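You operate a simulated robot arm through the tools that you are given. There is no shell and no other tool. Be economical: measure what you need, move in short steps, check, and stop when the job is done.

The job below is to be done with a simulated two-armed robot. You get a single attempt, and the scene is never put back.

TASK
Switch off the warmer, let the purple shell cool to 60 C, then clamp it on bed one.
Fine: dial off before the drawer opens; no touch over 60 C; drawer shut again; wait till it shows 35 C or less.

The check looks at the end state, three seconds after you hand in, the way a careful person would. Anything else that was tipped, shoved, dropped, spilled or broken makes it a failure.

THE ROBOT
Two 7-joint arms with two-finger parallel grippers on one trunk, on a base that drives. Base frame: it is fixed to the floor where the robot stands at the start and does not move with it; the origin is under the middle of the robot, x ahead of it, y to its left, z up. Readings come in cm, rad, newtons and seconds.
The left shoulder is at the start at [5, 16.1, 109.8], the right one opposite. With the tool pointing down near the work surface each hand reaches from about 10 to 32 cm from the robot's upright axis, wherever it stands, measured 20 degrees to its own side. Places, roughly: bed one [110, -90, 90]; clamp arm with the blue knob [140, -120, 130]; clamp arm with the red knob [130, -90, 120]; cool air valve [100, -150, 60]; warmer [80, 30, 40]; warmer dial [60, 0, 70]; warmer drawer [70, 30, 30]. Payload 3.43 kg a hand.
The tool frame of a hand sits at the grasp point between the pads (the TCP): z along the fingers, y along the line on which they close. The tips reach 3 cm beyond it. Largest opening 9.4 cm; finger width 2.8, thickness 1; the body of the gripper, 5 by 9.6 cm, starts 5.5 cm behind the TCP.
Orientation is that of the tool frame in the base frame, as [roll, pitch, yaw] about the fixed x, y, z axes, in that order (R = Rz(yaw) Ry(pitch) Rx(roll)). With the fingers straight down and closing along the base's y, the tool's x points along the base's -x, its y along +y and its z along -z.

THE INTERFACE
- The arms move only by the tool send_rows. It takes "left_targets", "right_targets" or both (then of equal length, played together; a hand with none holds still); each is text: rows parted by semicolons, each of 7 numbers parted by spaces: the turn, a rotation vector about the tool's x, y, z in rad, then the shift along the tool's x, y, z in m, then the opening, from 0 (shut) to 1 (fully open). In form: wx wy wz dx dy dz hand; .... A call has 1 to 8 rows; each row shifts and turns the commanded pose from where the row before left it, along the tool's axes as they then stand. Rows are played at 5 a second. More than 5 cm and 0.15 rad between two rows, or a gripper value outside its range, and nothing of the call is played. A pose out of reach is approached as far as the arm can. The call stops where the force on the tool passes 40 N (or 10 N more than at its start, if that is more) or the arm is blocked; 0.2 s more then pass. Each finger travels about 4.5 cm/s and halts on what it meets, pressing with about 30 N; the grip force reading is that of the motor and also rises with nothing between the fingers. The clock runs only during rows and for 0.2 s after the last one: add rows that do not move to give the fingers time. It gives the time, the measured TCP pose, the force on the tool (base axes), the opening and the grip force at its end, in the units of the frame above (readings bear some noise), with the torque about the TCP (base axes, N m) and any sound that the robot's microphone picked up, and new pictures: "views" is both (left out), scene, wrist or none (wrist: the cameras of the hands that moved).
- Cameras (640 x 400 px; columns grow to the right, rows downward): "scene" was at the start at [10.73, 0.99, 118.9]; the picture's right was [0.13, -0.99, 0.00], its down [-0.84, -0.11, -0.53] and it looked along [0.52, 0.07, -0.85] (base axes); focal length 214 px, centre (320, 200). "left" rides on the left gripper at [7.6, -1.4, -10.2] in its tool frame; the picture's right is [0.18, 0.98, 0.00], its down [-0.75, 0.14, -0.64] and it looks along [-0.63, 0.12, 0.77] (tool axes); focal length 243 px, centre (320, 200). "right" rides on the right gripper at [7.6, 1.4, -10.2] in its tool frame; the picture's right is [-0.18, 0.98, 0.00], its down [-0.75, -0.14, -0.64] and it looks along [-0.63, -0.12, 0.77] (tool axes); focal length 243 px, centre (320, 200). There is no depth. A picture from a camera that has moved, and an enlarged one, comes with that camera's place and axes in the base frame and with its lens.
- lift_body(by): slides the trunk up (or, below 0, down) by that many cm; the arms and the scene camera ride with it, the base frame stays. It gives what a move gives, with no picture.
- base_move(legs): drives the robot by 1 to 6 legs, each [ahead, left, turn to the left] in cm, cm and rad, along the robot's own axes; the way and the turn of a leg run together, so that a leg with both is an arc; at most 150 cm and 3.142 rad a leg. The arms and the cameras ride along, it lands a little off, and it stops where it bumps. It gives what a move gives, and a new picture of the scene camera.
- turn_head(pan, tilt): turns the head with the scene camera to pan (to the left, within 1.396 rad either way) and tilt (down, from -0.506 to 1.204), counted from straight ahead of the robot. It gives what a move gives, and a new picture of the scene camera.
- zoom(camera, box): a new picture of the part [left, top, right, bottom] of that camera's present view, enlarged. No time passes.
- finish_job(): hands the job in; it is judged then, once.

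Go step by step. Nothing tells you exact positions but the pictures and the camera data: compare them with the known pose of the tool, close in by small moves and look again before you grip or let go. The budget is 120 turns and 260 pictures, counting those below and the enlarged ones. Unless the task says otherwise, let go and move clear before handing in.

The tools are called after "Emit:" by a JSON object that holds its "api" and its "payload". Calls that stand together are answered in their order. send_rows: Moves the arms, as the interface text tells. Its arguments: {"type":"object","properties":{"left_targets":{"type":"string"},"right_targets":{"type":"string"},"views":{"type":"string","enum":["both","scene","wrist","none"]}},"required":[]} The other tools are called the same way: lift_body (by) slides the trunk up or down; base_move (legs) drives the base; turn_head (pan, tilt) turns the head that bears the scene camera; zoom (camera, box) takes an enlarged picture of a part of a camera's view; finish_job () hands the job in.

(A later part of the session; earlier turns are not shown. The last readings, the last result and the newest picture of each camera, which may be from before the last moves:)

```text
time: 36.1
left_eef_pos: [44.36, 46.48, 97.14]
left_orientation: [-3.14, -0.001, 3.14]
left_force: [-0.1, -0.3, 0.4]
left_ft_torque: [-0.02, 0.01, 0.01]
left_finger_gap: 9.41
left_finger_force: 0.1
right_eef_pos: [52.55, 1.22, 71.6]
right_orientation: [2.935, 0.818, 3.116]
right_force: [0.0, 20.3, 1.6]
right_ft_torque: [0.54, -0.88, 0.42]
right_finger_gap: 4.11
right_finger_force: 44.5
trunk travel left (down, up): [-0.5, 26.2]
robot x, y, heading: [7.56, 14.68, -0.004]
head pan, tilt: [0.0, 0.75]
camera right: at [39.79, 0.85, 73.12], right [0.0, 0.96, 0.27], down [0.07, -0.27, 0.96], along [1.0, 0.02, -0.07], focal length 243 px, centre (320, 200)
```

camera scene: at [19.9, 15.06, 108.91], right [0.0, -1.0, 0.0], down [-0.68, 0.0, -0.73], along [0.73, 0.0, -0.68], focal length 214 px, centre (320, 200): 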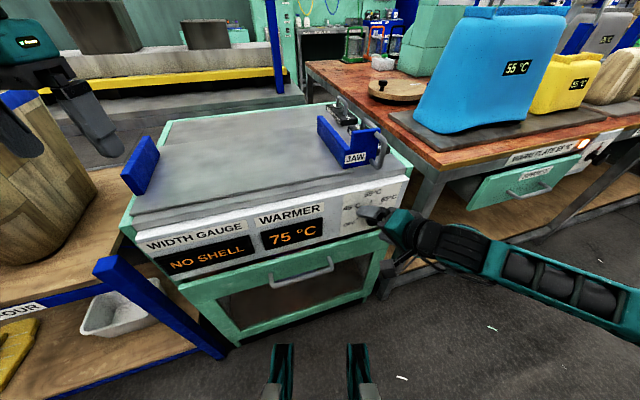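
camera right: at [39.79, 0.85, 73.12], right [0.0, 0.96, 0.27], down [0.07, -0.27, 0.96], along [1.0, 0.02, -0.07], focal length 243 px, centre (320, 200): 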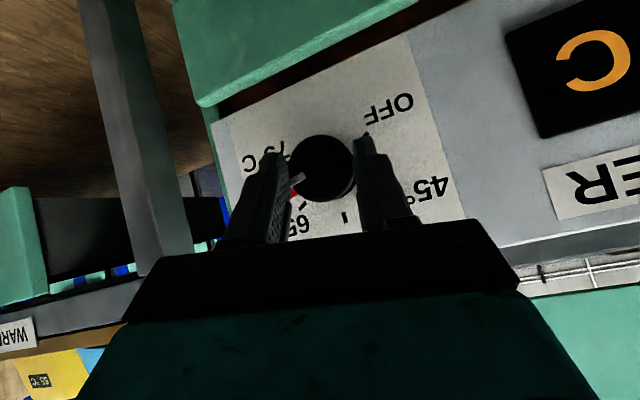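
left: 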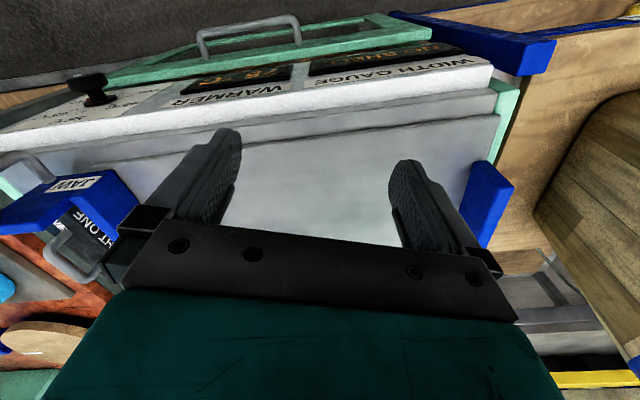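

The pointer follows the hand. Continue turning.

Emit:
{"api": "send_rows", "payload": {"right_targets": "0.0525 0 -0.14 0 0.001 0 0.3;0.0525 0 -0.14 0 0.001 0 0.3;0.0525 0 -0.14 0 0.001 0 0.3;0.0525 0 -0.14 0 0.001 0 0.3;0.0525 0 -0.14 0 0.001 0 0.3;0.0525 0 -0.14 0 0.001 0 0.3;0.0525 0 -0.14 0 0.001 0 0.3;0 0 0 0 0 0 0.3", "views": "wrist"}}

```text
time: 37.9
left_eef_pos: [44.43, 46.41, 97.13]
left_orientation: [-3.14, -0.002, -3.141]
left_force: [0.1, 0.7, -0.1]
left_ft_torque: [0.0, -0.03, -0.01]
left_finger_gap: 9.39
left_finger_force: 0.0
right_eef_pos: [52.41, 1.65, 71.45]
right_orientation: [-2.217, 0.423, -2.035]
right_force: [-1.4, 11.5, -4.5]
right_ft_torque: [0.05, 0.41, -0.44]
right_finger_gap: 4.07
right_finger_force: 45.0
trunk travel left (down, up): [-0.5, 26.2]
robot x, y, heading: [7.93, 14.67, 0.001]
head pan, tilt: [0.0, 0.75]
camera right: at [40.46, -2.49, 72.95], right [-0.31, 0.7, -0.64], down [-0.17, 0.62, 0.76], along [0.94, 0.34, -0.08], focal length 243 px, centre (320, 200)
```

right: 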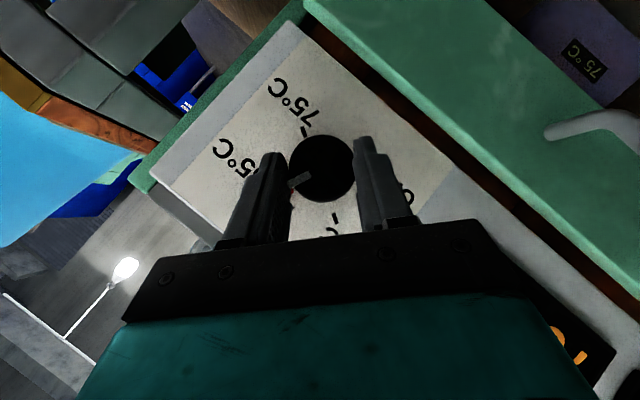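

Going well; keep turning while the arm still reaches.

Emit:
{"api": "send_rows", "payload": {"right_targets": "0.0525 0 -0.14 0 0.001 0 0.3;0.0525 0 -0.14 0 0.001 0 0.3;0.0525 0 -0.14 0 0.001 0 0.3;0.0525 0 -0.14 0 0.001 0 0.3;0 0 0 0 0 0 0.3", "views": "wrist"}}

```text
time: 39.1
left_eef_pos: [44.28, 46.5, 97.18]
left_orientation: [-3.14, -0.002, -3.141]
left_force: [1.6, -0.4, -0.5]
left_ft_torque: [-0.03, -0.03, -0.01]
left_finger_gap: 9.42
left_finger_force: 0.0
right_eef_pos: [52.42, 1.65, 71.24]
right_orientation: [-1.946, -0.066, -1.763]
right_force: [5.7, -5.8, 7.7]
right_ft_torque: [-0.13, 0.06, -0.84]
right_finger_gap: 4.1
right_finger_force: 44.8
trunk travel left (down, up): [-0.5, 26.2]
robot x, y, heading: [7.82, 14.56, -0.0]
head pan, tilt: [0.0, 0.75]
camera right: at [41.13, -3.87, 74.19], right [-0.33, 0.19, -0.93], down [-0.39, 0.87, 0.31], along [0.86, 0.46, -0.21], focal length 243 px, centre (320, 200)
```

right: 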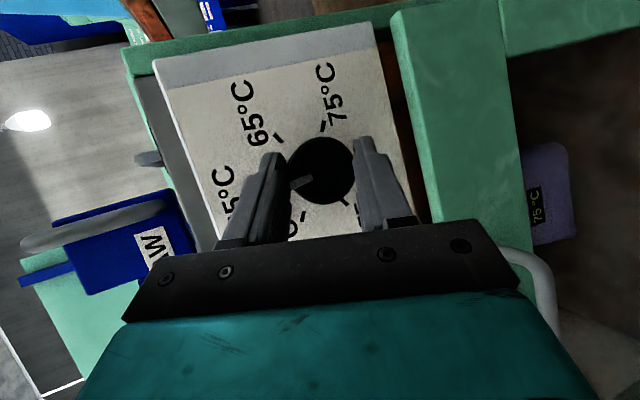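

Past 55 °C, heading to 45. Continue.

Emit:
{"api": "send_rows", "payload": {"right_targets": "0.0525 0 -0.14 0 0.001 0 0.3;0.0525 0 -0.14 0 0.001 0 0.3;0.0525 0 -0.14 0 0.001 0 0.3;0.0525 0 -0.14 0 0.001 0 0.3;0 0 0 0 0 0 0.3", "views": "wrist"}}

```text
time: 40.3
left_eef_pos: [44.26, 46.42, 97.33]
left_orientation: [3.14, -0.002, 3.141]
left_force: [-0.2, -0.5, 1.0]
left_ft_torque: [0.01, -0.03, 0.02]
left_finger_gap: 9.41
left_finger_force: 0.0
right_eef_pos: [51.3, 5.0, 72.14]
right_orientation: [-1.829, -0.602, -1.561]
right_force: [-10.5, -2.6, -1.9]
right_ft_torque: [0.01, 0.23, -0.25]
right_finger_gap: 3.15
right_finger_force: 2.9
right hand out of reach, approached as far as the arm can: row 2, 3, 4
trunk travel left (down, up): [-0.5, 26.2]
robot x, y, heading: [7.69, 14.92, -0.005]
head pan, tilt: [0.0, 0.75]
stopped in row 5 (right hand): the force on the tool passed its limit at 42 N (the readings are from after the stop); the commanded pose is now the measured one
camera right: at [41.03, -0.75, 77.46], right [-0.25, -0.39, -0.89], down [-0.59, 0.79, -0.18], along [0.77, 0.48, -0.43], focal length 243 px, centre (320, 200)
```

right: 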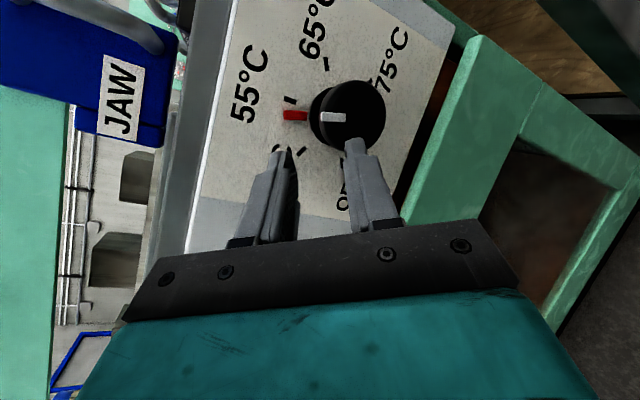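

The grip slipped off with the pointer between 55 and 45. I'll open, back off, and unwind the hand for another grip.

Emit:
{"api": "send_rows", "payload": {"right_targets": "0 0 0 0 0 -0.01 0.6;0 0 0 0 0 -0.04 0.9;-0.0525 0 0.14 0 0 0 0.9;-0.0525 0 0.14 0 0 0 0.9;-0.0525 0 0.14 0 0 0 0.9;-0.0525 0 0.14 0 0 0 0.9;-0.0525 0 0.14 0 0 0 0.9;-0.0525 0 0.14 0 0 0 0.9", "views": "none"}}

Emit:
{"api": "send_rows", "payload": {"right_targets": "-0.0525 0 0.14 0 0 0 0.9;-0.0525 0 0.14 0 0 0 0.9;-0.0525 0 0.14 0 0 0 0.9;-0.0525 0 0.14 0 0 0 0.9;-0.0525 0 0.14 0 0 0 0.9;0 0 0 0 0 0 0.9", "views": "both"}}

```text
time: 42.1
left_eef_pos: [44.3, 46.36, 97.14]
left_orientation: [3.141, -0.001, 3.142]
left_force: [0.0, 0.0, 0.2]
left_ft_torque: [-0.01, -0.01, -0.02]
left_finger_gap: 9.4
left_finger_force: 0.1
right_eef_pos: [46.56, 5.69, 73.14]
right_orientation: [-2.086, 0.182, -1.878]
right_force: [-0.7, 0.1, -0.5]
right_ft_torque: [0.0, 0.0, 0.0]
right_finger_gap: 8.45
right_finger_force: 0.1
trunk travel left (down, up): [-0.5, 26.2]
robot x, y, heading: [7.85, 14.91, -0.001]
head pan, tilt: [0.0, 0.75]
```

```text
time: 43.5
left_eef_pos: [44.27, 46.41, 97.19]
left_orientation: [3.141, -0.002, -3.142]
left_force: [0.3, 1.0, 0.1]
left_ft_torque: [-0.01, 0.03, 0.01]
left_finger_gap: 9.39
left_finger_force: 0.0
right_eef_pos: [46.5, 5.81, 73.21]
right_orientation: [-2.598, 0.693, -2.41]
right_force: [0.2, -0.1, -0.4]
right_ft_torque: [-0.02, 0.01, 0.0]
right_finger_gap: 8.44
right_finger_force: 0.0
trunk travel left (down, up): [-0.5, 26.2]
robot x, y, heading: [8.06, 15.11, 0.0]
head pan, tilt: [0.0, 0.75]
camera scene: at [19.96, 15.0, 108.9], right [0.0, -1.0, 0.0], down [-0.68, 0.0, -0.73], along [0.73, 0.0, -0.68], focal length 214 px, centre (320, 200)
camera right: at [34.05, 3.18, 74.55], right [-0.21, 0.94, -0.27], down [-0.01, 0.28, 0.96], along [0.98, 0.21, -0.05], focal length 243 px, centre (320, 200)
```

scene: 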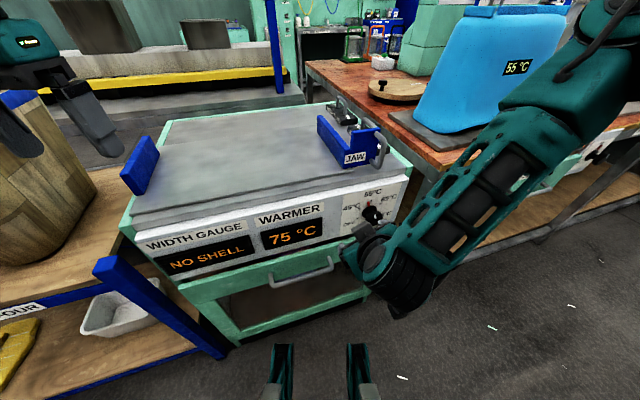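
right: 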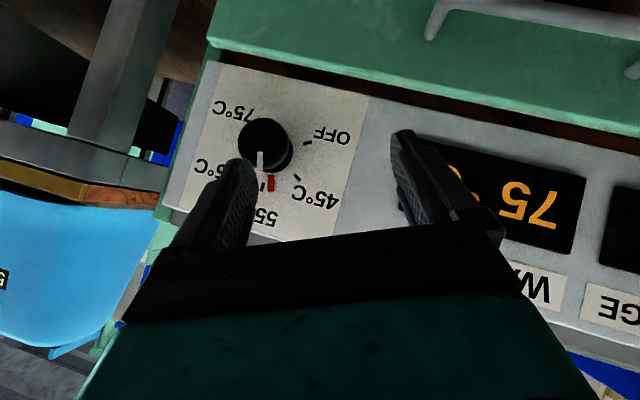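

Pointer is just past 55 towards 45. I'll unwind about another radian, then re-approach.

Emit:
{"api": "send_rows", "payload": {"right_targets": "-0.0525 0 0.14 0 0 0 0.9;-0.0525 0 0.14 0 0 0 0.9;-0.0525 0 0.14 0 0 0 0.9;-0.0525 0 0.14 0 0 0 0.9;-0.0525 0 0.14 0 0 0 0.9;-0.0525 0 0.14 0 0 0 0.9;-0.0525 0 0.14 0 0 0 0.9;0 0 0 0 0 0 0.9", "views": "wrist"}}

```text
time: 45.3
left_eef_pos: [44.21, 46.37, 97.09]
left_orientation: [3.141, -0.002, -3.141]
left_force: [1.1, 0.3, 0.4]
left_ft_torque: [-0.05, -0.05, 0.01]
left_finger_gap: 9.41
left_finger_force: 0.2
right_eef_pos: [47.31, 4.77, 73.86]
right_orientation: [2.562, 0.667, 2.74]
right_force: [0.0, 0.7, 0.4]
right_ft_torque: [-0.01, 0.02, -0.02]
right_finger_gap: 8.47
right_finger_force: 0.2
right hand out of reach, approached as far as the arm can: row 6, 7
trunk travel left (down, up): [-0.5, 26.2]
robot x, y, heading: [7.94, 15.16, -0.001]
head pan, tilt: [0.0, 0.75]
camera right: at [34.71, 5.19, 76.54], right [0.15, 0.83, 0.54], down [0.1, -0.55, 0.83], along [0.98, -0.07, -0.17], focal length 243 px, centre (320, 200)
```

right: 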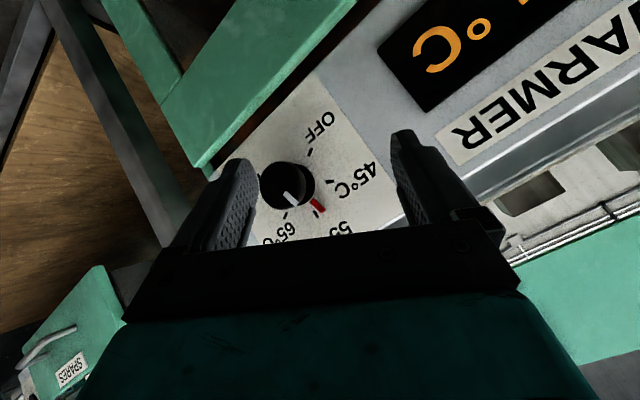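

I'll shift laterally onto the knob axis and advance with the fingers open, then close.

Emit:
{"api": "send_rows", "payload": {"right_targets": "0 0 0 -0.013 -0.022 0 0.9;0 0 0 -0.013 -0.022 0 0.9;0 0 0 -0.012 0 0.015 0.9;0 0 0 0 0 0.014 0.9;0 0 0 0 0 0.013 0.9;0 0 0 0 0 0 0.9", "views": "wrist"}}

```text
time: 46.7
left_eef_pos: [44.27, 46.36, 97.2]
left_orientation: [3.141, -0.003, 3.141]
left_force: [0.4, 0.0, -0.2]
left_ft_torque: [0.0, -0.02, 0.01]
left_finger_gap: 9.37
left_finger_force: 0.0
right_eef_pos: [52.69, 0.8, 71.51]
right_orientation: [2.551, 0.663, 2.715]
right_force: [0.5, -0.2, 0.4]
right_ft_torque: [0.04, 0.0, -0.02]
right_finger_gap: 8.47
right_finger_force: 0.1
trunk travel left (down, up): [-0.5, 26.2]
robot x, y, heading: [7.81, 14.58, 0.0]
head pan, tilt: [0.0, 0.75]
camera right: at [40.22, 1.47, 74.12], right [0.16, 0.82, 0.54], down [0.09, -0.56, 0.82], along [0.98, -0.09, -0.16], focal length 243 px, centre (320, 200)
```

right: 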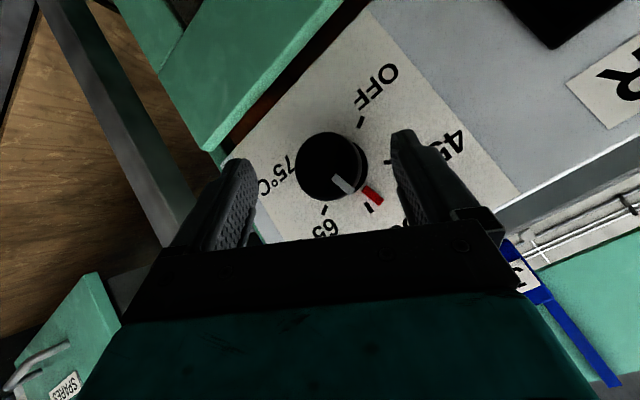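

Well centred. I'll wind back a little more for margin and close on the cap.

Emit:
{"api": "send_rows", "payload": {"right_targets": "-0.0525 0 0.14 0 -0.001 0 0.9;-0.0525 0 0.14 0 -0.001 0 0.9;-0.0525 0 0.14 0 -0.001 0 0.9;0 0 0 0 0 0 0.6;0 0 0 0 0 0 0.4;0 0 0 0 0 0 0.2;0 0 0 0 0 0 0.2;0 0 0 0 0 0 0.2", "views": "wrist"}}

```text
time: 48.5
left_eef_pos: [44.32, 46.46, 97.25]
left_orientation: [-3.138, -0.001, -3.141]
left_force: [0.0, 0.2, -0.5]
left_ft_torque: [0.04, 0.01, 0.02]
left_finger_gap: 9.39
left_finger_force: 0.1
right_eef_pos: [52.74, 0.84, 71.73]
right_orientation: [2.205, 0.375, 2.365]
right_force: [8.8, 13.1, 12.2]
right_ft_torque: [0.31, -0.43, -0.07]
right_finger_gap: 4.06
right_finger_force: 45.6
trunk travel left (down, up): [-0.5, 26.2]
robot x, y, heading: [8.14, 14.75, 0.002]
head pan, tilt: [0.0, 0.75]
camera right: at [40.65, 2.26, 75.61], right [0.33, 0.5, 0.8], down [0.01, -0.85, 0.52], along [0.95, -0.16, -0.28], focal length 243 px, centre (320, 200)
```

right: 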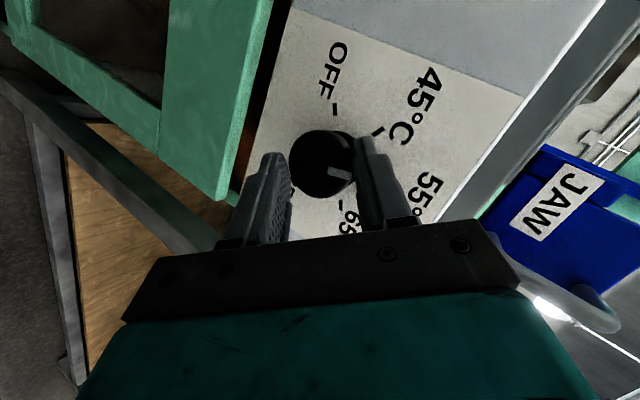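

Gripped again; turning 8 then more rows toward OFF.

Emit:
{"api": "send_rows", "payload": {"right_targets": "0.0525 0 -0.14 0 0.001 0 0.2;0.0525 0 -0.14 0 0.001 0 0.2;0.0525 0 -0.14 0 0.001 0 0.2;0.0525 0 -0.14 0 0.001 0 0.2;0.0525 0 -0.14 0 0.001 0 0.2;0.0525 0 -0.14 0 0.001 0 0.2;0.0525 0 -0.14 0 0.001 0 0.2;0.0525 0 -0.14 0 0.001 0 0.2", "views": "none"}}

Emit:
{"api": "send_rows", "payload": {"right_targets": "0.0525 0 -0.14 0 0.001 0 0.2;0.0525 0 -0.14 0 0.001 0 0.2;0.0525 0 -0.14 0 0.001 0 0.2;0.0525 0 -0.14 0 0.001 0 0.2;0.0525 0 -0.14 0 0.001 0 0.2;0 0 0 0 0 0 0.2", "views": "both"}}

```text
time: 50.3
left_eef_pos: [44.22, 46.41, 97.06]
left_orientation: [-3.139, 0.0, -3.141]
left_force: [-0.4, -0.1, -0.1]
left_ft_torque: [-0.01, 0.02, 0.0]
left_finger_gap: 9.42
left_finger_force: 0.1
right_eef_pos: [52.54, 1.43, 71.57]
right_orientation: [-2.822, 0.765, -2.635]
right_force: [-2.0, 17.9, 0.5]
right_ft_torque: [0.29, -0.03, -0.08]
right_finger_gap: 4.1
right_finger_force: 45.2
trunk travel left (down, up): [-0.5, 26.2]
robot x, y, heading: [7.94, 15.08, 0.001]
head pan, tilt: [0.0, 0.75]
```

```text
time: 51.7
left_eef_pos: [44.33, 46.41, 97.16]
left_orientation: [-3.141, -0.003, -3.141]
left_force: [-0.1, 0.1, 0.1]
left_ft_torque: [0.02, -0.03, 0.0]
left_finger_gap: 9.42
left_finger_force: 0.0
right_eef_pos: [52.69, 1.52, 71.47]
right_orientation: [-2.183, 0.329, -1.983]
right_force: [0.6, 1.1, -1.0]
right_ft_torque: [-0.14, 0.49, -0.86]
right_finger_gap: 4.08
right_finger_force: 45.6
trunk travel left (down, up): [-0.5, 26.2]
robot x, y, heading: [7.47, 14.78, -0.004]
head pan, tilt: [0.0, 0.75]
camera scene: at [19.98, 15.0, 108.9], right [0.0, -1.0, 0.0], down [-0.68, 0.0, -0.73], along [0.73, 0.0, -0.68], focal length 214 px, centre (320, 200)
camera right: at [40.67, -2.82, 73.43], right [-0.34, 0.63, -0.7], down [-0.18, 0.69, 0.7], along [0.92, 0.37, -0.12], focal length 243 px, centre (320, 200)
```

scene: 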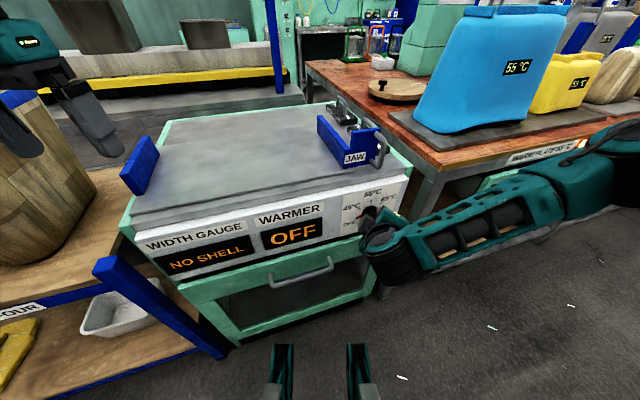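
right: 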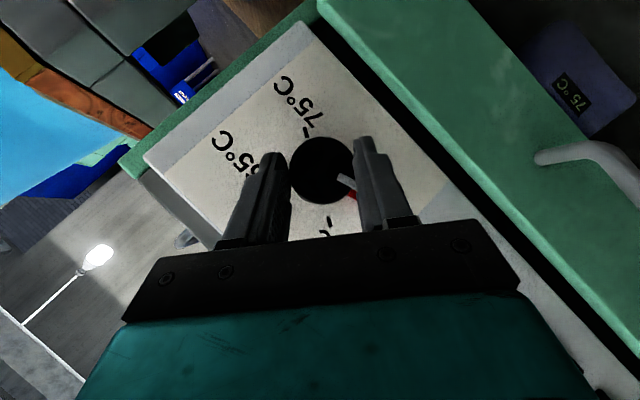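

The display reads OFF. I'll release, back away and check the pointer against the OFF tick.

Emit:
{"api": "send_rows", "payload": {"right_targets": "0.035 0 -0.094 0 0.0006 0 0.2;0 0 0 0 0 0 0.4;0 0 0 0 0 0 0.7;0 0 0 0 0 0 0.9;0 0 0 0 0 -0.03 0.9;0 0 0 0 0 -0.04 0.9", "views": "both"}}

Emit:
{"api": "zoom", "payload": {"camera": "right", "box": [180, 40, 460, 240]}}

```text
time: 53.1
left_eef_pos: [44.33, 46.55, 97.12]
left_orientation: [3.141, -0.002, -3.141]
left_force: [-0.6, 0.6, -0.4]
left_ft_torque: [0.02, 0.02, 0.01]
left_finger_gap: 9.38
left_finger_force: 0.0
right_eef_pos: [46.62, 2.89, 75.01]
right_orientation: [-2.133, 0.255, -1.93]
right_force: [-0.4, -0.1, 0.3]
right_ft_torque: [0.01, -0.04, -0.03]
right_finger_gap: 8.43
right_finger_force: 0.1
trunk travel left (down, up): [-0.5, 26.2]
robot x, y, heading: [8.36, 15.03, -0.003]
head pan, tilt: [0.0, 0.75]
camera scene: at [19.96, 15.01, 108.9], right [0.0, -1.0, 0.0], down [-0.68, 0.0, -0.73], along [0.73, 0.0, -0.68], focal length 214 px, centre (320, 200)
camera right: at [34.92, -1.82, 77.26], right [-0.36, 0.55, -0.76], down [-0.22, 0.74, 0.64], along [0.91, 0.4, -0.14], focal length 243 px, centre (320, 200)
```

scene: 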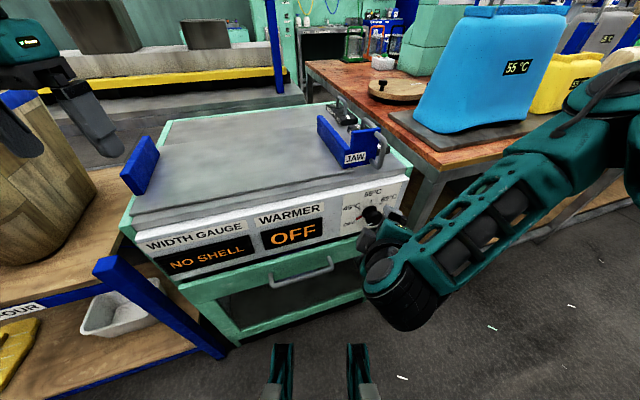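
right: 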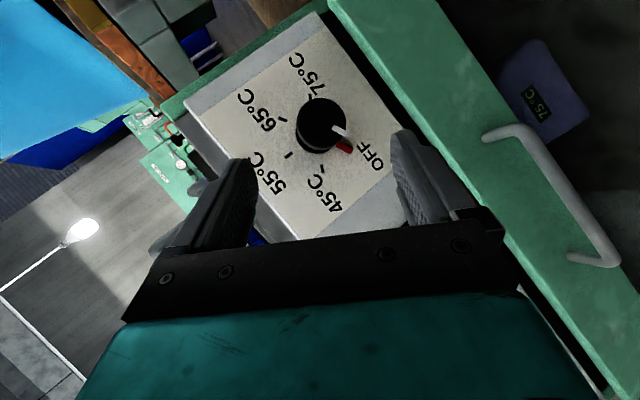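

```text
2.00 times, centred on (320, 140) of right
camera zoom: at [34.92, -1.82, 77.26], right [-0.36, 0.55, -0.76], down [-0.22, 0.74, 0.64], along [0.91, 0.4, -0.14], focal length 485 px, centre (320, 320)
```

zoom: 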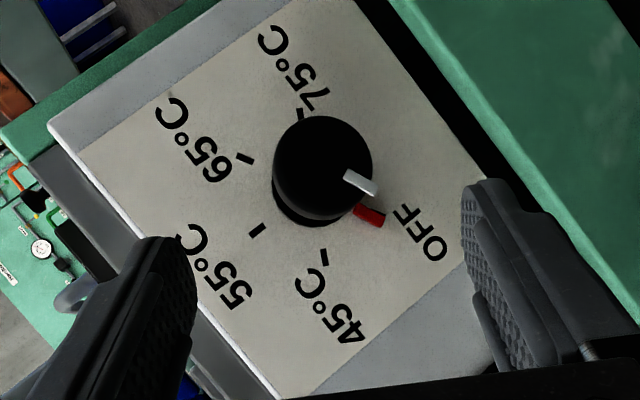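

The dial is squarely on OFF. Next I'll unwind and retract the right hand, and yaw the left hand so its fingers can straddle the drawer handle bar.

Emit:
{"api": "send_rows", "payload": {"right_targets": "-0.0525 0 0.14 0 0 -0.01 0.9;-0.0525 0 0.14 0 0 -0.01 0.9;-0.0525 0 0.14 0 0 0 0.9;-0.0525 0 0.14 0 0 0 0.9;-0.0525 0 0.14 0 0 0 0.9;-0.0525 0 0.14 0 0 0 0.9;-0.0525 0 0.14 0 0 0 0.9;-0.0525 0 0.14 0 0 0 0.9", "left_targets": "0 0 0.14 0 0 0 1;0 0 0.14 0 0 0 1;0 0 0.14 0 0 0 1;0 0 0.14 0 0 0 1;0 0 0.14 0 0 0 1;0 0 0.14 0 0 0 1;0 0 0.14 0 0 0 1;0 0 0.14 0 0 0 1", "views": "none"}}

Emit:
{"api": "send_rows", "payload": {"right_targets": "0 0.15 0 0 -0.01 -0.03 0.9;0 0.15 0 0 -0.01 -0.03 0.9;0 0.15 0 0 -0.01 -0.03 0.9;0 0.15 0 0 -0.01 -0.03 0.9;0 0.12 0 0 -0.01 -0.03 0.9;0 0 0 0 0 0 0.9", "left_targets": "0 0 0.14 0 0 0 1;0 0 0.14 0 0 0 1;0 0 0 -0.03 0 0 1;0 0 0 -0.03 0 0 1;0 0 0 -0.03 0 0 1;0 0 0 -0.03 0 0 1", "views": "both"}}

```text
time: 54.9
left_eef_pos: [44.39, 46.44, 97.17]
left_orientation: [3.141, -0.001, 2.02]
left_force: [0.5, 0.6, 0.0]
left_ft_torque: [0.0, 0.0, 0.01]
left_finger_gap: 9.43
left_finger_force: 0.0
right_eef_pos: [45.14, 3.29, 76.02]
right_orientation: [3.009, 0.801, -3.1]
right_force: [0.6, -0.5, -0.2]
right_ft_torque: [0.0, -0.01, 0.01]
right_finger_gap: 8.46
right_finger_force: 0.0
right hand out of reach, approached as far as the arm can: row 8
trunk travel left (down, up): [-0.5, 26.2]
robot x, y, heading: [7.85, 14.95, -0.003]
head pan, tilt: [0.0, 0.75]
```

```text
time: 56.3
left_eef_pos: [46.4, 34.55, 97.24]
left_orientation: [-3.14, -0.001, 1.741]
left_force: [0.2, -0.5, -0.5]
left_ft_torque: [0.0, 0.03, 0.03]
left_finger_gap: 9.4
left_finger_force: 0.1
right_eef_pos: [40.45, -3.29, 87.96]
right_orientation: [3.052, 0.082, -3.01]
right_force: [0.4, -0.5, -0.5]
right_ft_torque: [-0.02, -0.01, -0.02]
right_finger_gap: 8.46
right_finger_force: 0.0
right hand out of reach, approached as far as the arm can: row 1
trunk travel left (down, up): [-0.5, 26.2]
robot x, y, heading: [7.94, 15.12, -0.001]
head pan, tilt: [0.0, 0.75]
camera scene: at [19.97, 14.99, 108.9], right [0.0, -1.0, 0.0], down [-0.68, 0.0, -0.73], along [0.73, 0.0, -0.68], focal length 214 px, centre (320, 200)
camera right: at [31.99, -4.01, 97.64], right [0.05, 0.99, 0.1], down [0.72, -0.11, 0.69], along [0.69, 0.04, -0.72], focal length 243 px, centre (320, 200)
camera left: at [43.59, 41.74, 107.61], right [0.94, 0.35, 0.0], down [0.27, -0.72, 0.64], along [0.22, -0.6, -0.77], focal length 243 px, centre (320, 200)
```

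scene: 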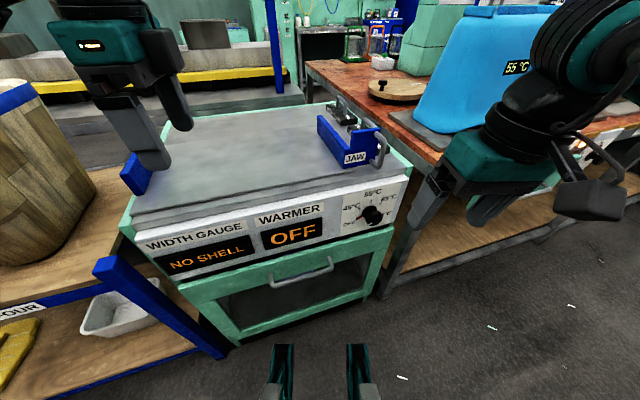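
right: 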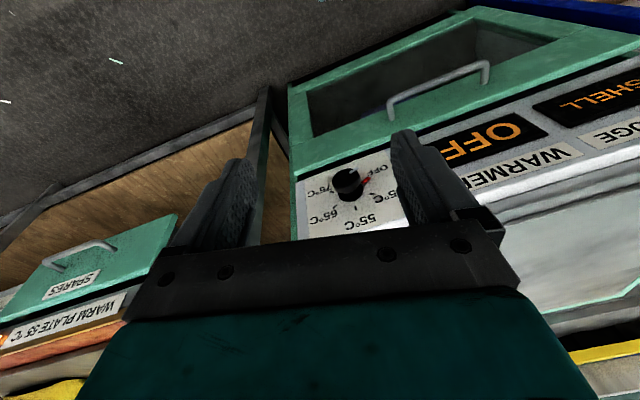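
left: 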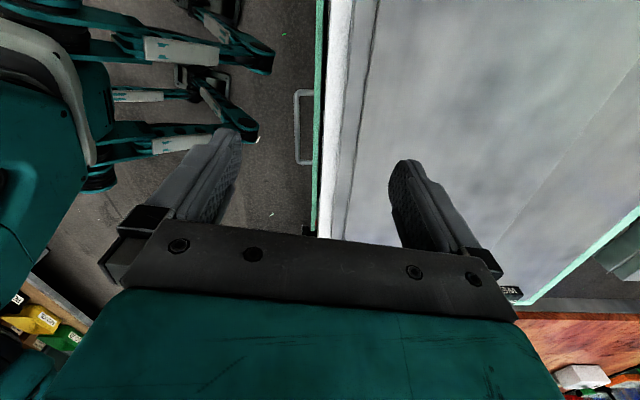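

The handle bar is near [46.3, 19.5, 57]. I'll bring the left hand over it and look from closer before descending on it.

Emit:
{"api": "send_rows", "payload": {"left_targets": "0 0 0 -0.04 -0.006 0.01 0.6;0 0 0 -0.04 -0.006 0.03 0.5;0 0 0 -0.04 -0.006 0.03 0.5;0 0 0 -0.03 -0.006 0.04 0.5;0 0 0 0 0 0.045 0.5;0 0 0 0 0 0.045 0.5;0 0 0 0 0 0.045 0.5;0 0 0 0 0 0 0.5", "views": "both"}}

```text
refused: row 2 steps farther than a row can; nothing moved
```

Emit:
{"api": "send_rows", "payload": {"left_targets": "0 0 0 -0.04 -0.006 0.01 0.6;0 0 0 -0.035 -0.006 0.03 0.5;0 0 0 -0.035 -0.006 0.03 0.5;0 0 0 -0.03 -0.006 0.035 0.5;0 0 0 -0.01 0 0.045 0.5;0 0 0 0 0 0.045 0.5;0 0 0 0 0 0.045 0.5;0 0 0 0 0 0 0.5", "views": "both"}}

```text
time: 58.1
left_eef_pos: [46.34, 19.47, 73.09]
left_orientation: [-3.141, 0.0, 1.739]
left_force: [0.0, 0.1, 0.8]
left_ft_torque: [-0.01, 0.04, -0.02]
left_finger_gap: 4.73
left_finger_force: 0.1
right_eef_pos: [40.31, -3.37, 87.85]
right_orientation: [3.051, 0.084, -3.011]
right_force: [0.5, 0.7, -1.1]
right_ft_torque: [-0.03, 0.0, -0.01]
right_finger_gap: 8.45
right_finger_force: 0.0
trunk travel left (down, up): [-0.5, 26.2]
robot x, y, heading: [7.68, 15.14, 0.001]
head pan, tilt: [0.0, 0.75]
camera scene: at [19.97, 15.0, 108.9], right [0.0, -1.0, 0.0], down [-0.68, 0.0, -0.73], along [0.73, 0.0, -0.68], focal length 214 px, centre (320, 200)
camera left: at [43.62, 26.65, 83.49], right [0.94, 0.35, 0.0], down [0.27, -0.72, 0.64], along [0.22, -0.6, -0.77], focal length 243 px, centre (320, 200)
```

scene: 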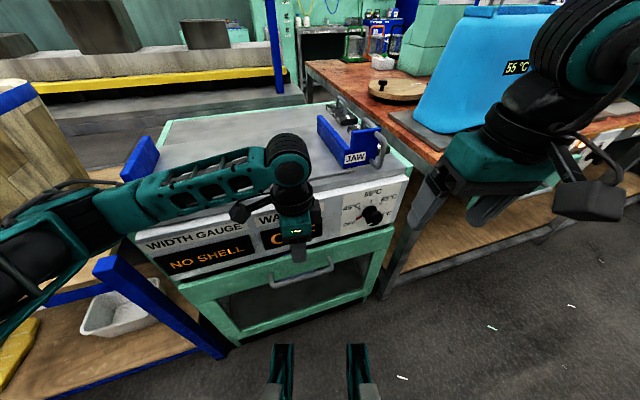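
left: 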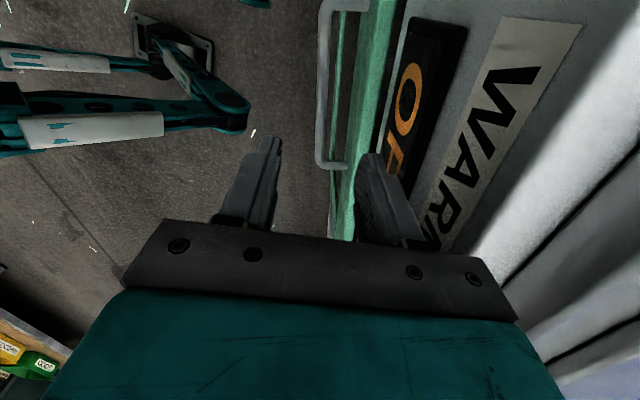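

The bar runs about 0.3 rad off the y axis (the warmer is yawed). I'll align, narrow the fingers to slip one behind the bar, and descend.

Emit:
{"api": "send_rows", "payload": {"left_targets": "0 0 -0.15 0 0 0 0.32;0 0 0 0 0 0.04 0.32;0 0 0 0 0 0.03 0.32;0 0 0 0 0 0 0.32", "views": "wrist"}}

Emit:
{"api": "zoom", "payload": {"camera": "left", "box": [220, 80, 420, 240]}}

```text
time: 59.1
left_eef_pos: [46.77, 19.4, 66.94]
left_orientation: [3.13, 0.008, 1.894]
left_force: [-4.9, 1.0, 14.6]
left_ft_torque: [0.51, -0.8, 0.23]
left_finger_gap: 3.02
left_finger_force: 0.0
right_eef_pos: [40.29, -3.23, 87.98]
right_orientation: [3.05, 0.086, -3.012]
right_force: [0.6, 0.2, -0.3]
right_ft_torque: [0.03, -0.06, -0.03]
right_finger_gap: 8.48
right_finger_force: 0.1
trunk travel left (down, up): [-0.5, 26.2]
robot x, y, heading: [7.51, 15.21, -0.001]
head pan, tilt: [0.0, 0.75]
stopped in row 4 (left hand): the force on the tool passed its limit at 41 N (the readings are from after the stop); the commanded pose is now the measured one
camera left: at [42.76, 26.11, 77.1], right [0.87, 0.49, 0.01], down [0.36, -0.67, 0.65], along [0.32, -0.56, -0.76], focal length 243 px, centre (320, 200)
```

left: 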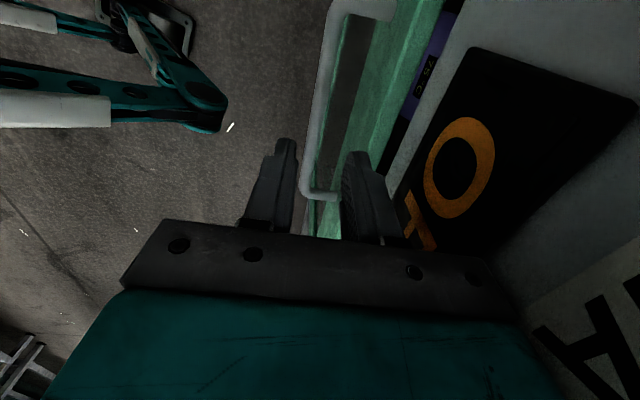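

```text
2.50 times, centred on (320, 160) of left
camera zoom: at [42.76, 26.11, 77.1], right [0.87, 0.49, 0.01], down [0.36, -0.67, 0.65], along [0.32, -0.56, -0.76], focal length 606 px, centre (320, 300)
```

zoom: 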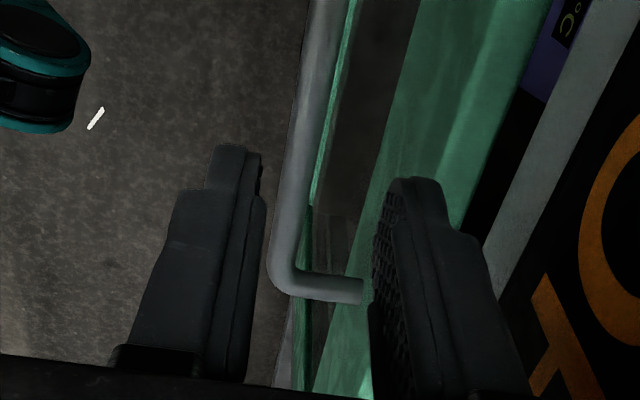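

The rear fingertip touched the drawer's top lip. I'll lift a bit, shift 1 cm toward me, narrow further and descend again.

Emit:
{"api": "send_rows", "payload": {"left_targets": "0 0 0 0 0 -0.015 0.32;0 0 0 0.01 -0.01 0 0.23;0 0 0 0 0 0 0.23;0 0 0 0 0 0.02 0.23;0 0 0 0 0 0.02 0.23;0 0 0 0 0 0 0.23", "views": "wrist"}}

Emit:
{"api": "zoom", "payload": {"camera": "left", "box": [220, 80, 420, 240]}}

```text
time: 60.5
left_eef_pos: [45.35, 20.01, 64.01]
left_orientation: [3.135, 0.004, 1.894]
left_force: [0.6, -0.6, -0.4]
left_ft_torque: [0.01, -0.02, 0.0]
left_finger_gap: 2.14
left_finger_force: 0.0
right_eef_pos: [40.33, -3.23, 87.85]
right_orientation: [3.051, 0.084, -3.01]
right_force: [0.0, -0.1, 0.2]
right_ft_torque: [0.01, -0.03, 0.02]
right_finger_gap: 8.46
right_finger_force: 0.0
trunk travel left (down, up): [-0.5, 26.2]
robot x, y, heading: [7.5, 14.87, -0.003]
head pan, tilt: [0.0, 0.75]
camera left: at [41.58, 26.72, 74.36], right [0.87, 0.49, 0.01], down [0.37, -0.67, 0.65], along [0.32, -0.56, -0.76], focal length 243 px, centre (320, 200)
```

left: 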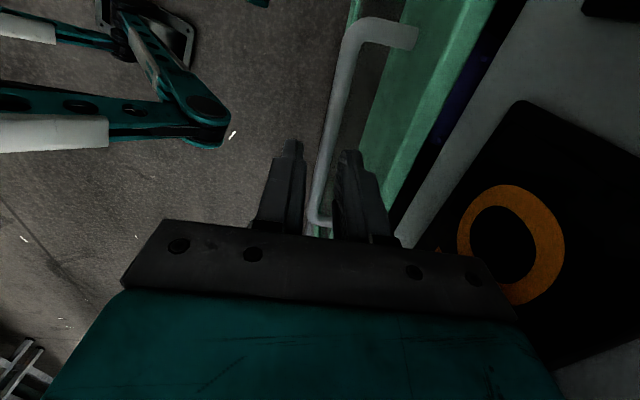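

```text
2.50 times, centred on (320, 160) of left
camera zoom: at [41.58, 26.72, 74.36], right [0.87, 0.49, 0.01], down [0.37, -0.67, 0.65], along [0.32, -0.56, -0.76], focal length 606 px, centre (320, 300)
```

zoom: 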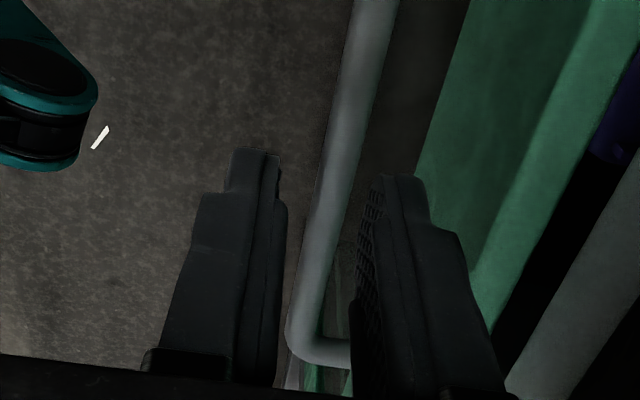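

The bar is between the fingers with the rear finger over the gap. Descend further.

Emit:
{"api": "send_rows", "payload": {"left_targets": "0 0 0 0 -0.001 0.015 0.23;0 0 0 0 0 0.015 0.23;0 0 0 0 0 0.01 0.23;0 0 0 0 0 0 0.23", "views": "wrist"}}

Emit:
{"api": "zoom", "payload": {"camera": "left", "box": [220, 80, 420, 240]}}

```text
time: 61.5
left_eef_pos: [45.45, 20.03, 60.04]
left_orientation: [3.133, 0.006, 1.896]
left_force: [5.1, 0.2, 1.2]
left_ft_torque: [-0.01, -0.16, -0.1]
left_finger_gap: 2.49
left_finger_force: 3.1
right_eef_pos: [40.46, -3.26, 87.89]
right_orientation: [3.052, 0.085, -3.011]
right_force: [0.0, -0.2, 0.0]
right_ft_torque: [0.02, 0.02, 0.02]
right_finger_gap: 8.47
right_finger_force: 0.1
trunk travel left (down, up): [-0.5, 26.2]
robot x, y, heading: [7.75, 15.33, -0.002]
head pan, tilt: [0.0, 0.75]
camera left: at [41.56, 26.76, 70.32], right [0.87, 0.49, 0.01], down [0.37, -0.67, 0.65], along [0.32, -0.56, -0.76], focal length 243 px, centre (320, 200)
```

left: 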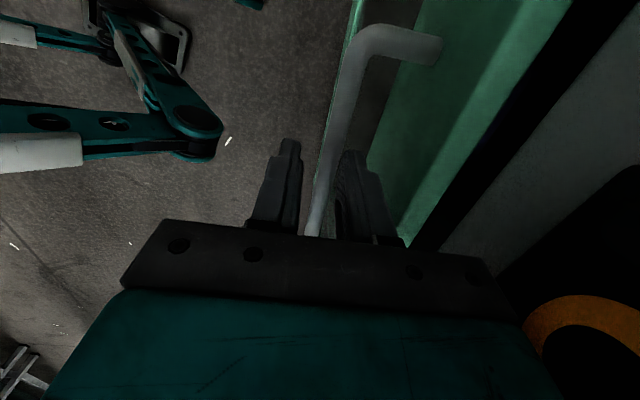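

```text
2.50 times, centred on (320, 160) of left
camera zoom: at [41.56, 26.76, 70.32], right [0.87, 0.49, 0.01], down [0.37, -0.67, 0.65], along [0.32, -0.56, -0.76], focal length 606 px, centre (320, 300)
```

zoom: 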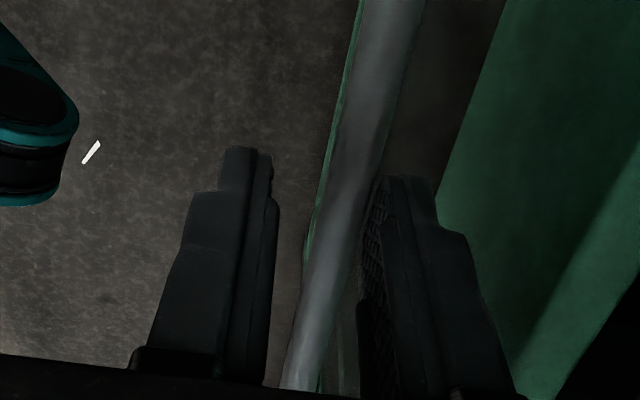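

Straddled. Close on the bar and draw the drawer a little by driving the base back along the drawer's axis.

Emit:
{"api": "send_rows", "payload": {"left_targets": "0 0 0 0 0 0.003 0.1;0 0 0 0 0 0 0;0 0 0 0 0 0 0;0 0 0 0 0 0 0", "views": "none"}}

Emit:
{"api": "base_move", "payload": {"legs": [[-7.6, -2.6, 0]]}}

```text
time: 62.5
left_eef_pos: [45.31, 19.93, 59.6]
left_orientation: [3.134, 0.004, 1.895]
left_force: [-3.2, 0.1, -2.4]
left_ft_torque: [0.33, 0.25, -0.6]
left_finger_gap: 1.18
left_finger_force: 44.6
right_eef_pos: [40.33, -3.23, 87.99]
right_orientation: [3.051, 0.084, -3.011]
right_force: [-0.2, -0.5, 0.5]
right_ft_torque: [-0.03, -0.01, -0.04]
right_finger_gap: 8.44
right_finger_force: 0.2
trunk travel left (down, up): [-0.5, 26.2]
robot x, y, heading: [7.85, 15.18, 0.002]
head pan, tilt: [0.0, 0.75]
```

```text
time: 63.6
left_eef_pos: [37.93, 17.5, 59.8]
left_orientation: [3.134, 0.002, 1.894]
left_force: [-5.4, 11.0, -3.0]
left_ft_torque: [0.27, 0.09, -0.69]
left_finger_gap: 1.17
left_finger_force: 45.0
right_eef_pos: [32.85, -5.8, 87.84]
right_orientation: [3.052, 0.083, -3.012]
right_force: [-0.3, 0.0, -0.3]
right_ft_torque: [-0.01, -0.01, -0.01]
right_finger_gap: 8.46
right_finger_force: 0.1
trunk travel left (down, up): [-0.5, 26.2]
robot x, y, heading: [0.3, 12.35, 0.003]
head pan, tilt: [0.0, 0.75]
camera scene: at [12.4, 12.47, 108.9], right [0.0, -1.0, 0.0], down [-0.68, 0.0, -0.73], along [0.73, 0.0, -0.68], focal length 214 px, centre (320, 200)
```

scene: 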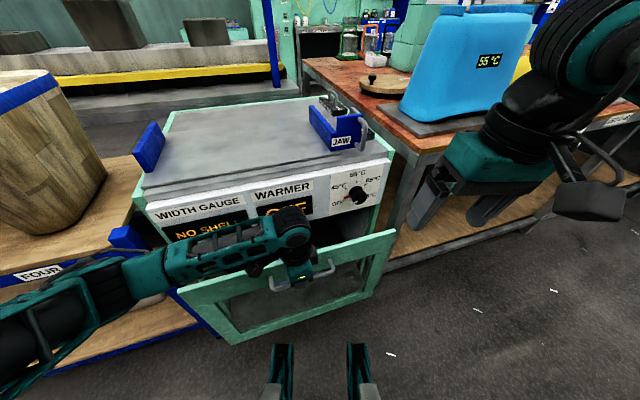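

The drawer slides easily. Pull it further.

Emit:
{"api": "base_move", "payload": {"legs": [[-15.2, -4.6, 0]]}}

Emit:
{"api": "turn_head", "payload": {"pan": 0.0, "tilt": 1.0}}

```text
time: 65.0
left_eef_pos: [22.66, 12.68, 59.75]
left_orientation: [3.134, 0.01, 1.894]
left_force: [8.5, -26.7, -9.7]
left_ft_torque: [-0.59, -0.19, -0.62]
left_finger_gap: 1.18
left_finger_force: 45.4
right_eef_pos: [17.73, -10.58, 87.8]
right_orientation: [3.049, 0.082, -3.011]
right_force: [-0.6, 0.0, -0.1]
right_ft_torque: [-0.03, 0.02, -0.03]
right_finger_gap: 8.46
right_finger_force: 0.1
trunk travel left (down, up): [-0.5, 26.2]
robot x, y, heading: [-14.74, 7.74, 0.002]
head pan, tilt: [0.0, 0.75]
camera scene: at [-2.72, 7.75, 108.89], right [0.0, -1.0, 0.0], down [-0.68, 0.0, -0.73], along [0.73, 0.0, -0.68], focal length 214 px, centre (320, 200)
```

scene: 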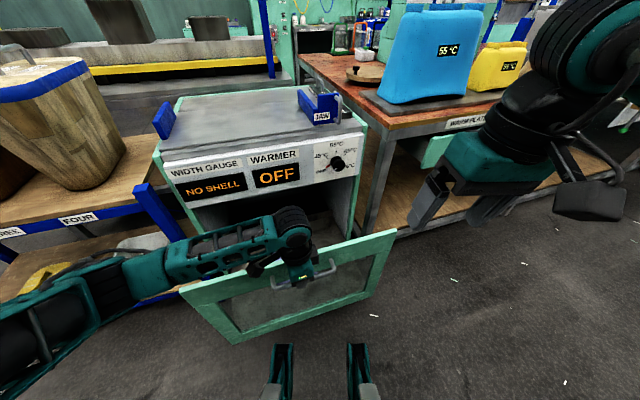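

```text
time: 65.8
left_eef_pos: [22.67, 12.62, 59.73]
left_orientation: [3.135, 0.011, 1.892]
left_force: [4.3, -5.8, -6.0]
left_ft_torque: [0.8, 0.2, -0.55]
left_finger_gap: 1.17
left_finger_force: 44.9
right_eef_pos: [17.7, -10.44, 87.88]
right_orientation: [3.052, 0.081, -3.011]
right_force: [0.5, 0.3, 0.2]
right_ft_torque: [0.01, 0.0, -0.03]
right_finger_gap: 8.46
right_finger_force: 0.1
trunk travel left (down, up): [-0.5, 26.2]
robot x, y, heading: [-15.0, 7.32, 0.003]
head pan, tilt: [0.0, 1.0]
camera scene: at [-4.06, 7.8, 106.98], right [0.0, -1.0, 0.0], down [-0.84, 0.0, -0.54], along [0.54, 0.0, -0.84], focal length 214 px, centre (320, 200)
```

scene: 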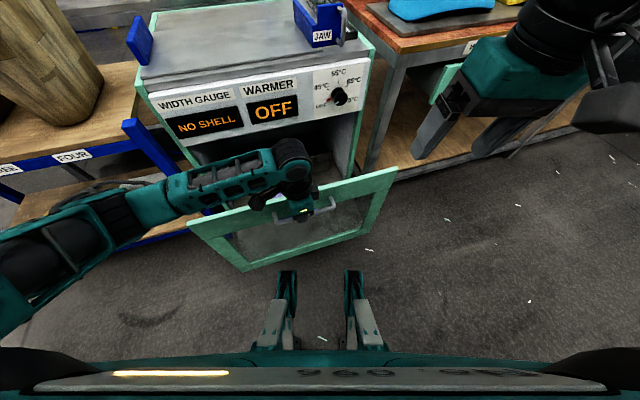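

The drawer is about 24 cm open. I'll release the handle, raise the left hand straight up and look in.

Emit:
{"api": "send_rows", "payload": {"left_targets": "0 0 0 0 0 0 0.23;0 0 0 0 0 0 0.23;0 0 0 0 0 -0.03 0.23;0 0 0 0 0 -0.04 0.23;0 0 0 0 0 -0.045 0.23;0 0 0 0 0 -0.045 0.4;0 0 0 0 0 -0.045 0.6;0 0 0 0 0 -0.045 1", "views": "both"}}

```text
time: 67.6
left_eef_pos: [22.44, 12.88, 84.77]
left_orientation: [3.133, 0.01, 1.892]
left_force: [0.3, 0.5, -1.0]
left_ft_torque: [0.01, -0.01, -0.01]
left_finger_gap: 8.88
left_finger_force: 0.1
right_eef_pos: [17.72, -10.43, 87.85]
right_orientation: [3.051, 0.084, -3.011]
right_force: [-0.1, 0.2, 0.5]
right_ft_torque: [-0.01, 0.01, -0.04]
right_finger_gap: 8.46
right_finger_force: 0.0
trunk travel left (down, up): [-0.5, 26.2]
robot x, y, heading: [-15.04, 7.8, 0.005]
head pan, tilt: [0.0, 1.0]
camera scene: at [-4.12, 7.83, 106.98], right [0.0, -1.0, 0.0], down [-0.84, 0.0, -0.54], along [0.54, 0.0, -0.84], focal length 214 px, centre (320, 200)
camera left: at [18.47, 19.56, 95.12], right [0.87, 0.48, 0.0], down [0.37, -0.67, 0.65], along [0.32, -0.57, -0.76], focal length 243 px, centre (320, 200)
```

scene: 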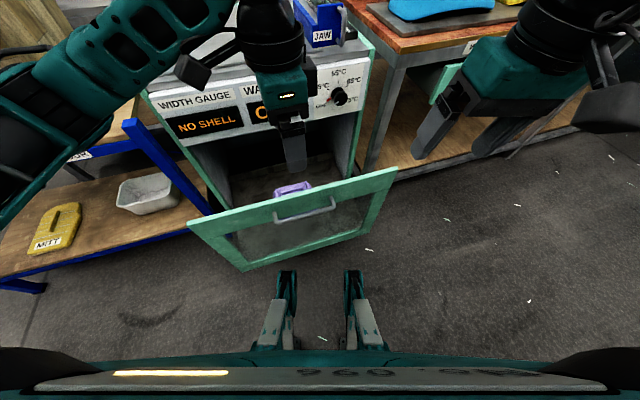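
left: 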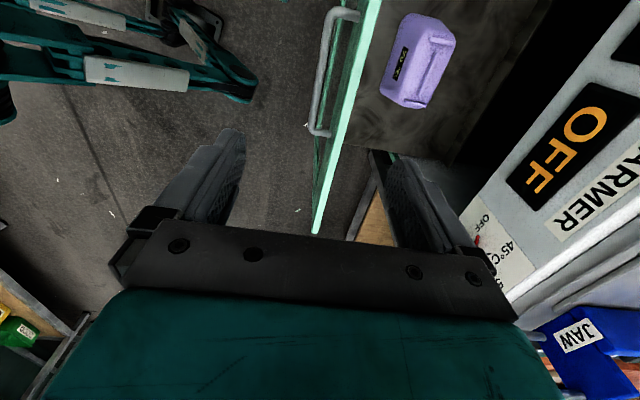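

The purple shell lies in the drawer around [39.5, 19, 45]. Let me read its temperature and shape.

Emit:
{"api": "zoom", "payload": {"camera": "left", "box": [360, 0, 480, 120]}}

Emit:
{"api": "zoom", "payload": {"camera": "scene", "box": [240, 150, 340, 220]}}

```text
3.33 times, centred on (420, 60) of left
camera zoom: at [18.47, 19.56, 95.12], right [0.87, 0.48, 0.0], down [0.37, -0.67, 0.65], along [0.32, -0.57, -0.76], focal length 809 px, centre (-13, 667)
```

zoom: 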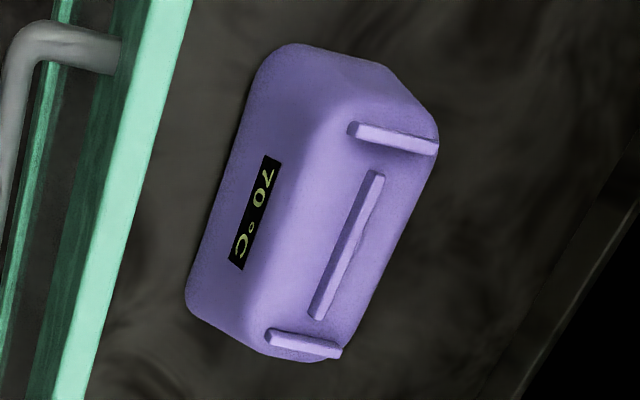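

```text
5.71 times, centred on (290, 185) of scene
camera zoom: at [-4.12, 7.83, 106.98], right [0.0, -1.0, 0.0], down [-0.84, 0.0, -0.54], along [0.54, 0.0, -0.84], focal length 1226 px, centre (491, 286)
```

zoom: 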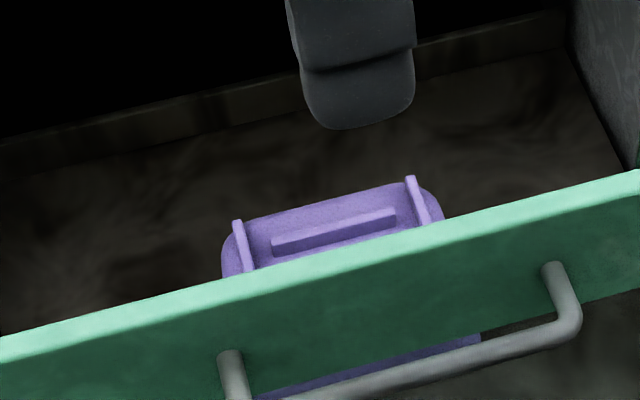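

The shell shows 70 °C, so I must wait. Meanwhile I'll look toward bed one.

Emit:
{"api": "turn_head", "payload": {"pan": -0.55, "tilt": 0.25}}

Emit:
{"api": "zoom", "payload": {"camera": "scene", "box": [160, 60, 460, 250]}}

```text
time: 68.7
left_eef_pos: [22.49, 12.79, 84.72]
left_orientation: [3.135, 0.012, 1.894]
left_force: [0.4, -0.7, 0.9]
left_ft_torque: [0.0, 0.02, 0.0]
left_finger_gap: 9.4
left_finger_force: 0.1
right_eef_pos: [17.65, -10.47, 87.97]
right_orientation: [3.05, 0.083, -3.01]
right_force: [-0.1, -0.1, 0.2]
right_ft_torque: [0.0, 0.0, 0.01]
right_finger_gap: 8.42
right_finger_force: 0.0
trunk travel left (down, up): [-0.5, 26.2]
robot x, y, heading: [-14.62, 7.53, 0.001]
head pan, tilt: [-0.55, 0.25]
camera scene: at [-3.11, 2.96, 113.4], right [-0.52, -0.85, 0.0], down [-0.21, 0.13, -0.97], along [0.83, -0.5, -0.25], focal length 214 px, centre (320, 200)
```

scene: 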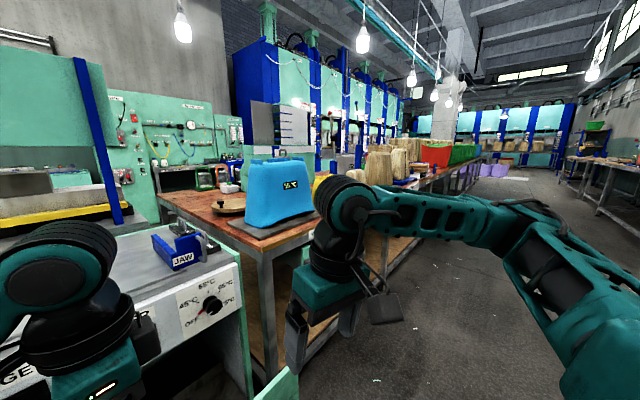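

```text
2.11 times, centred on (310, 155) of scene
camera zoom: at [-3.11, 2.96, 113.4], right [-0.52, -0.85, 0.0], down [-0.21, 0.13, -0.97], along [0.83, -0.5, -0.25], focal length 452 px, centre (341, 295)
```

zoom: 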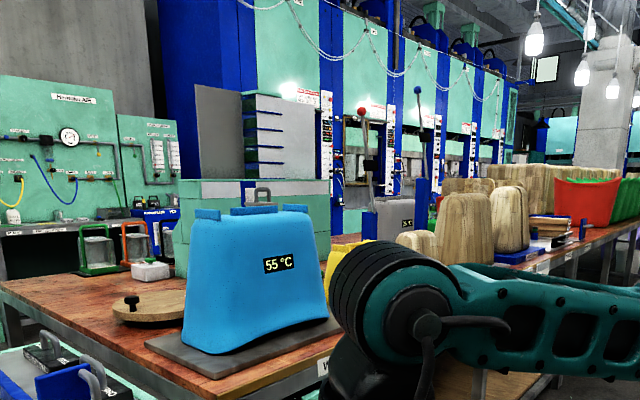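

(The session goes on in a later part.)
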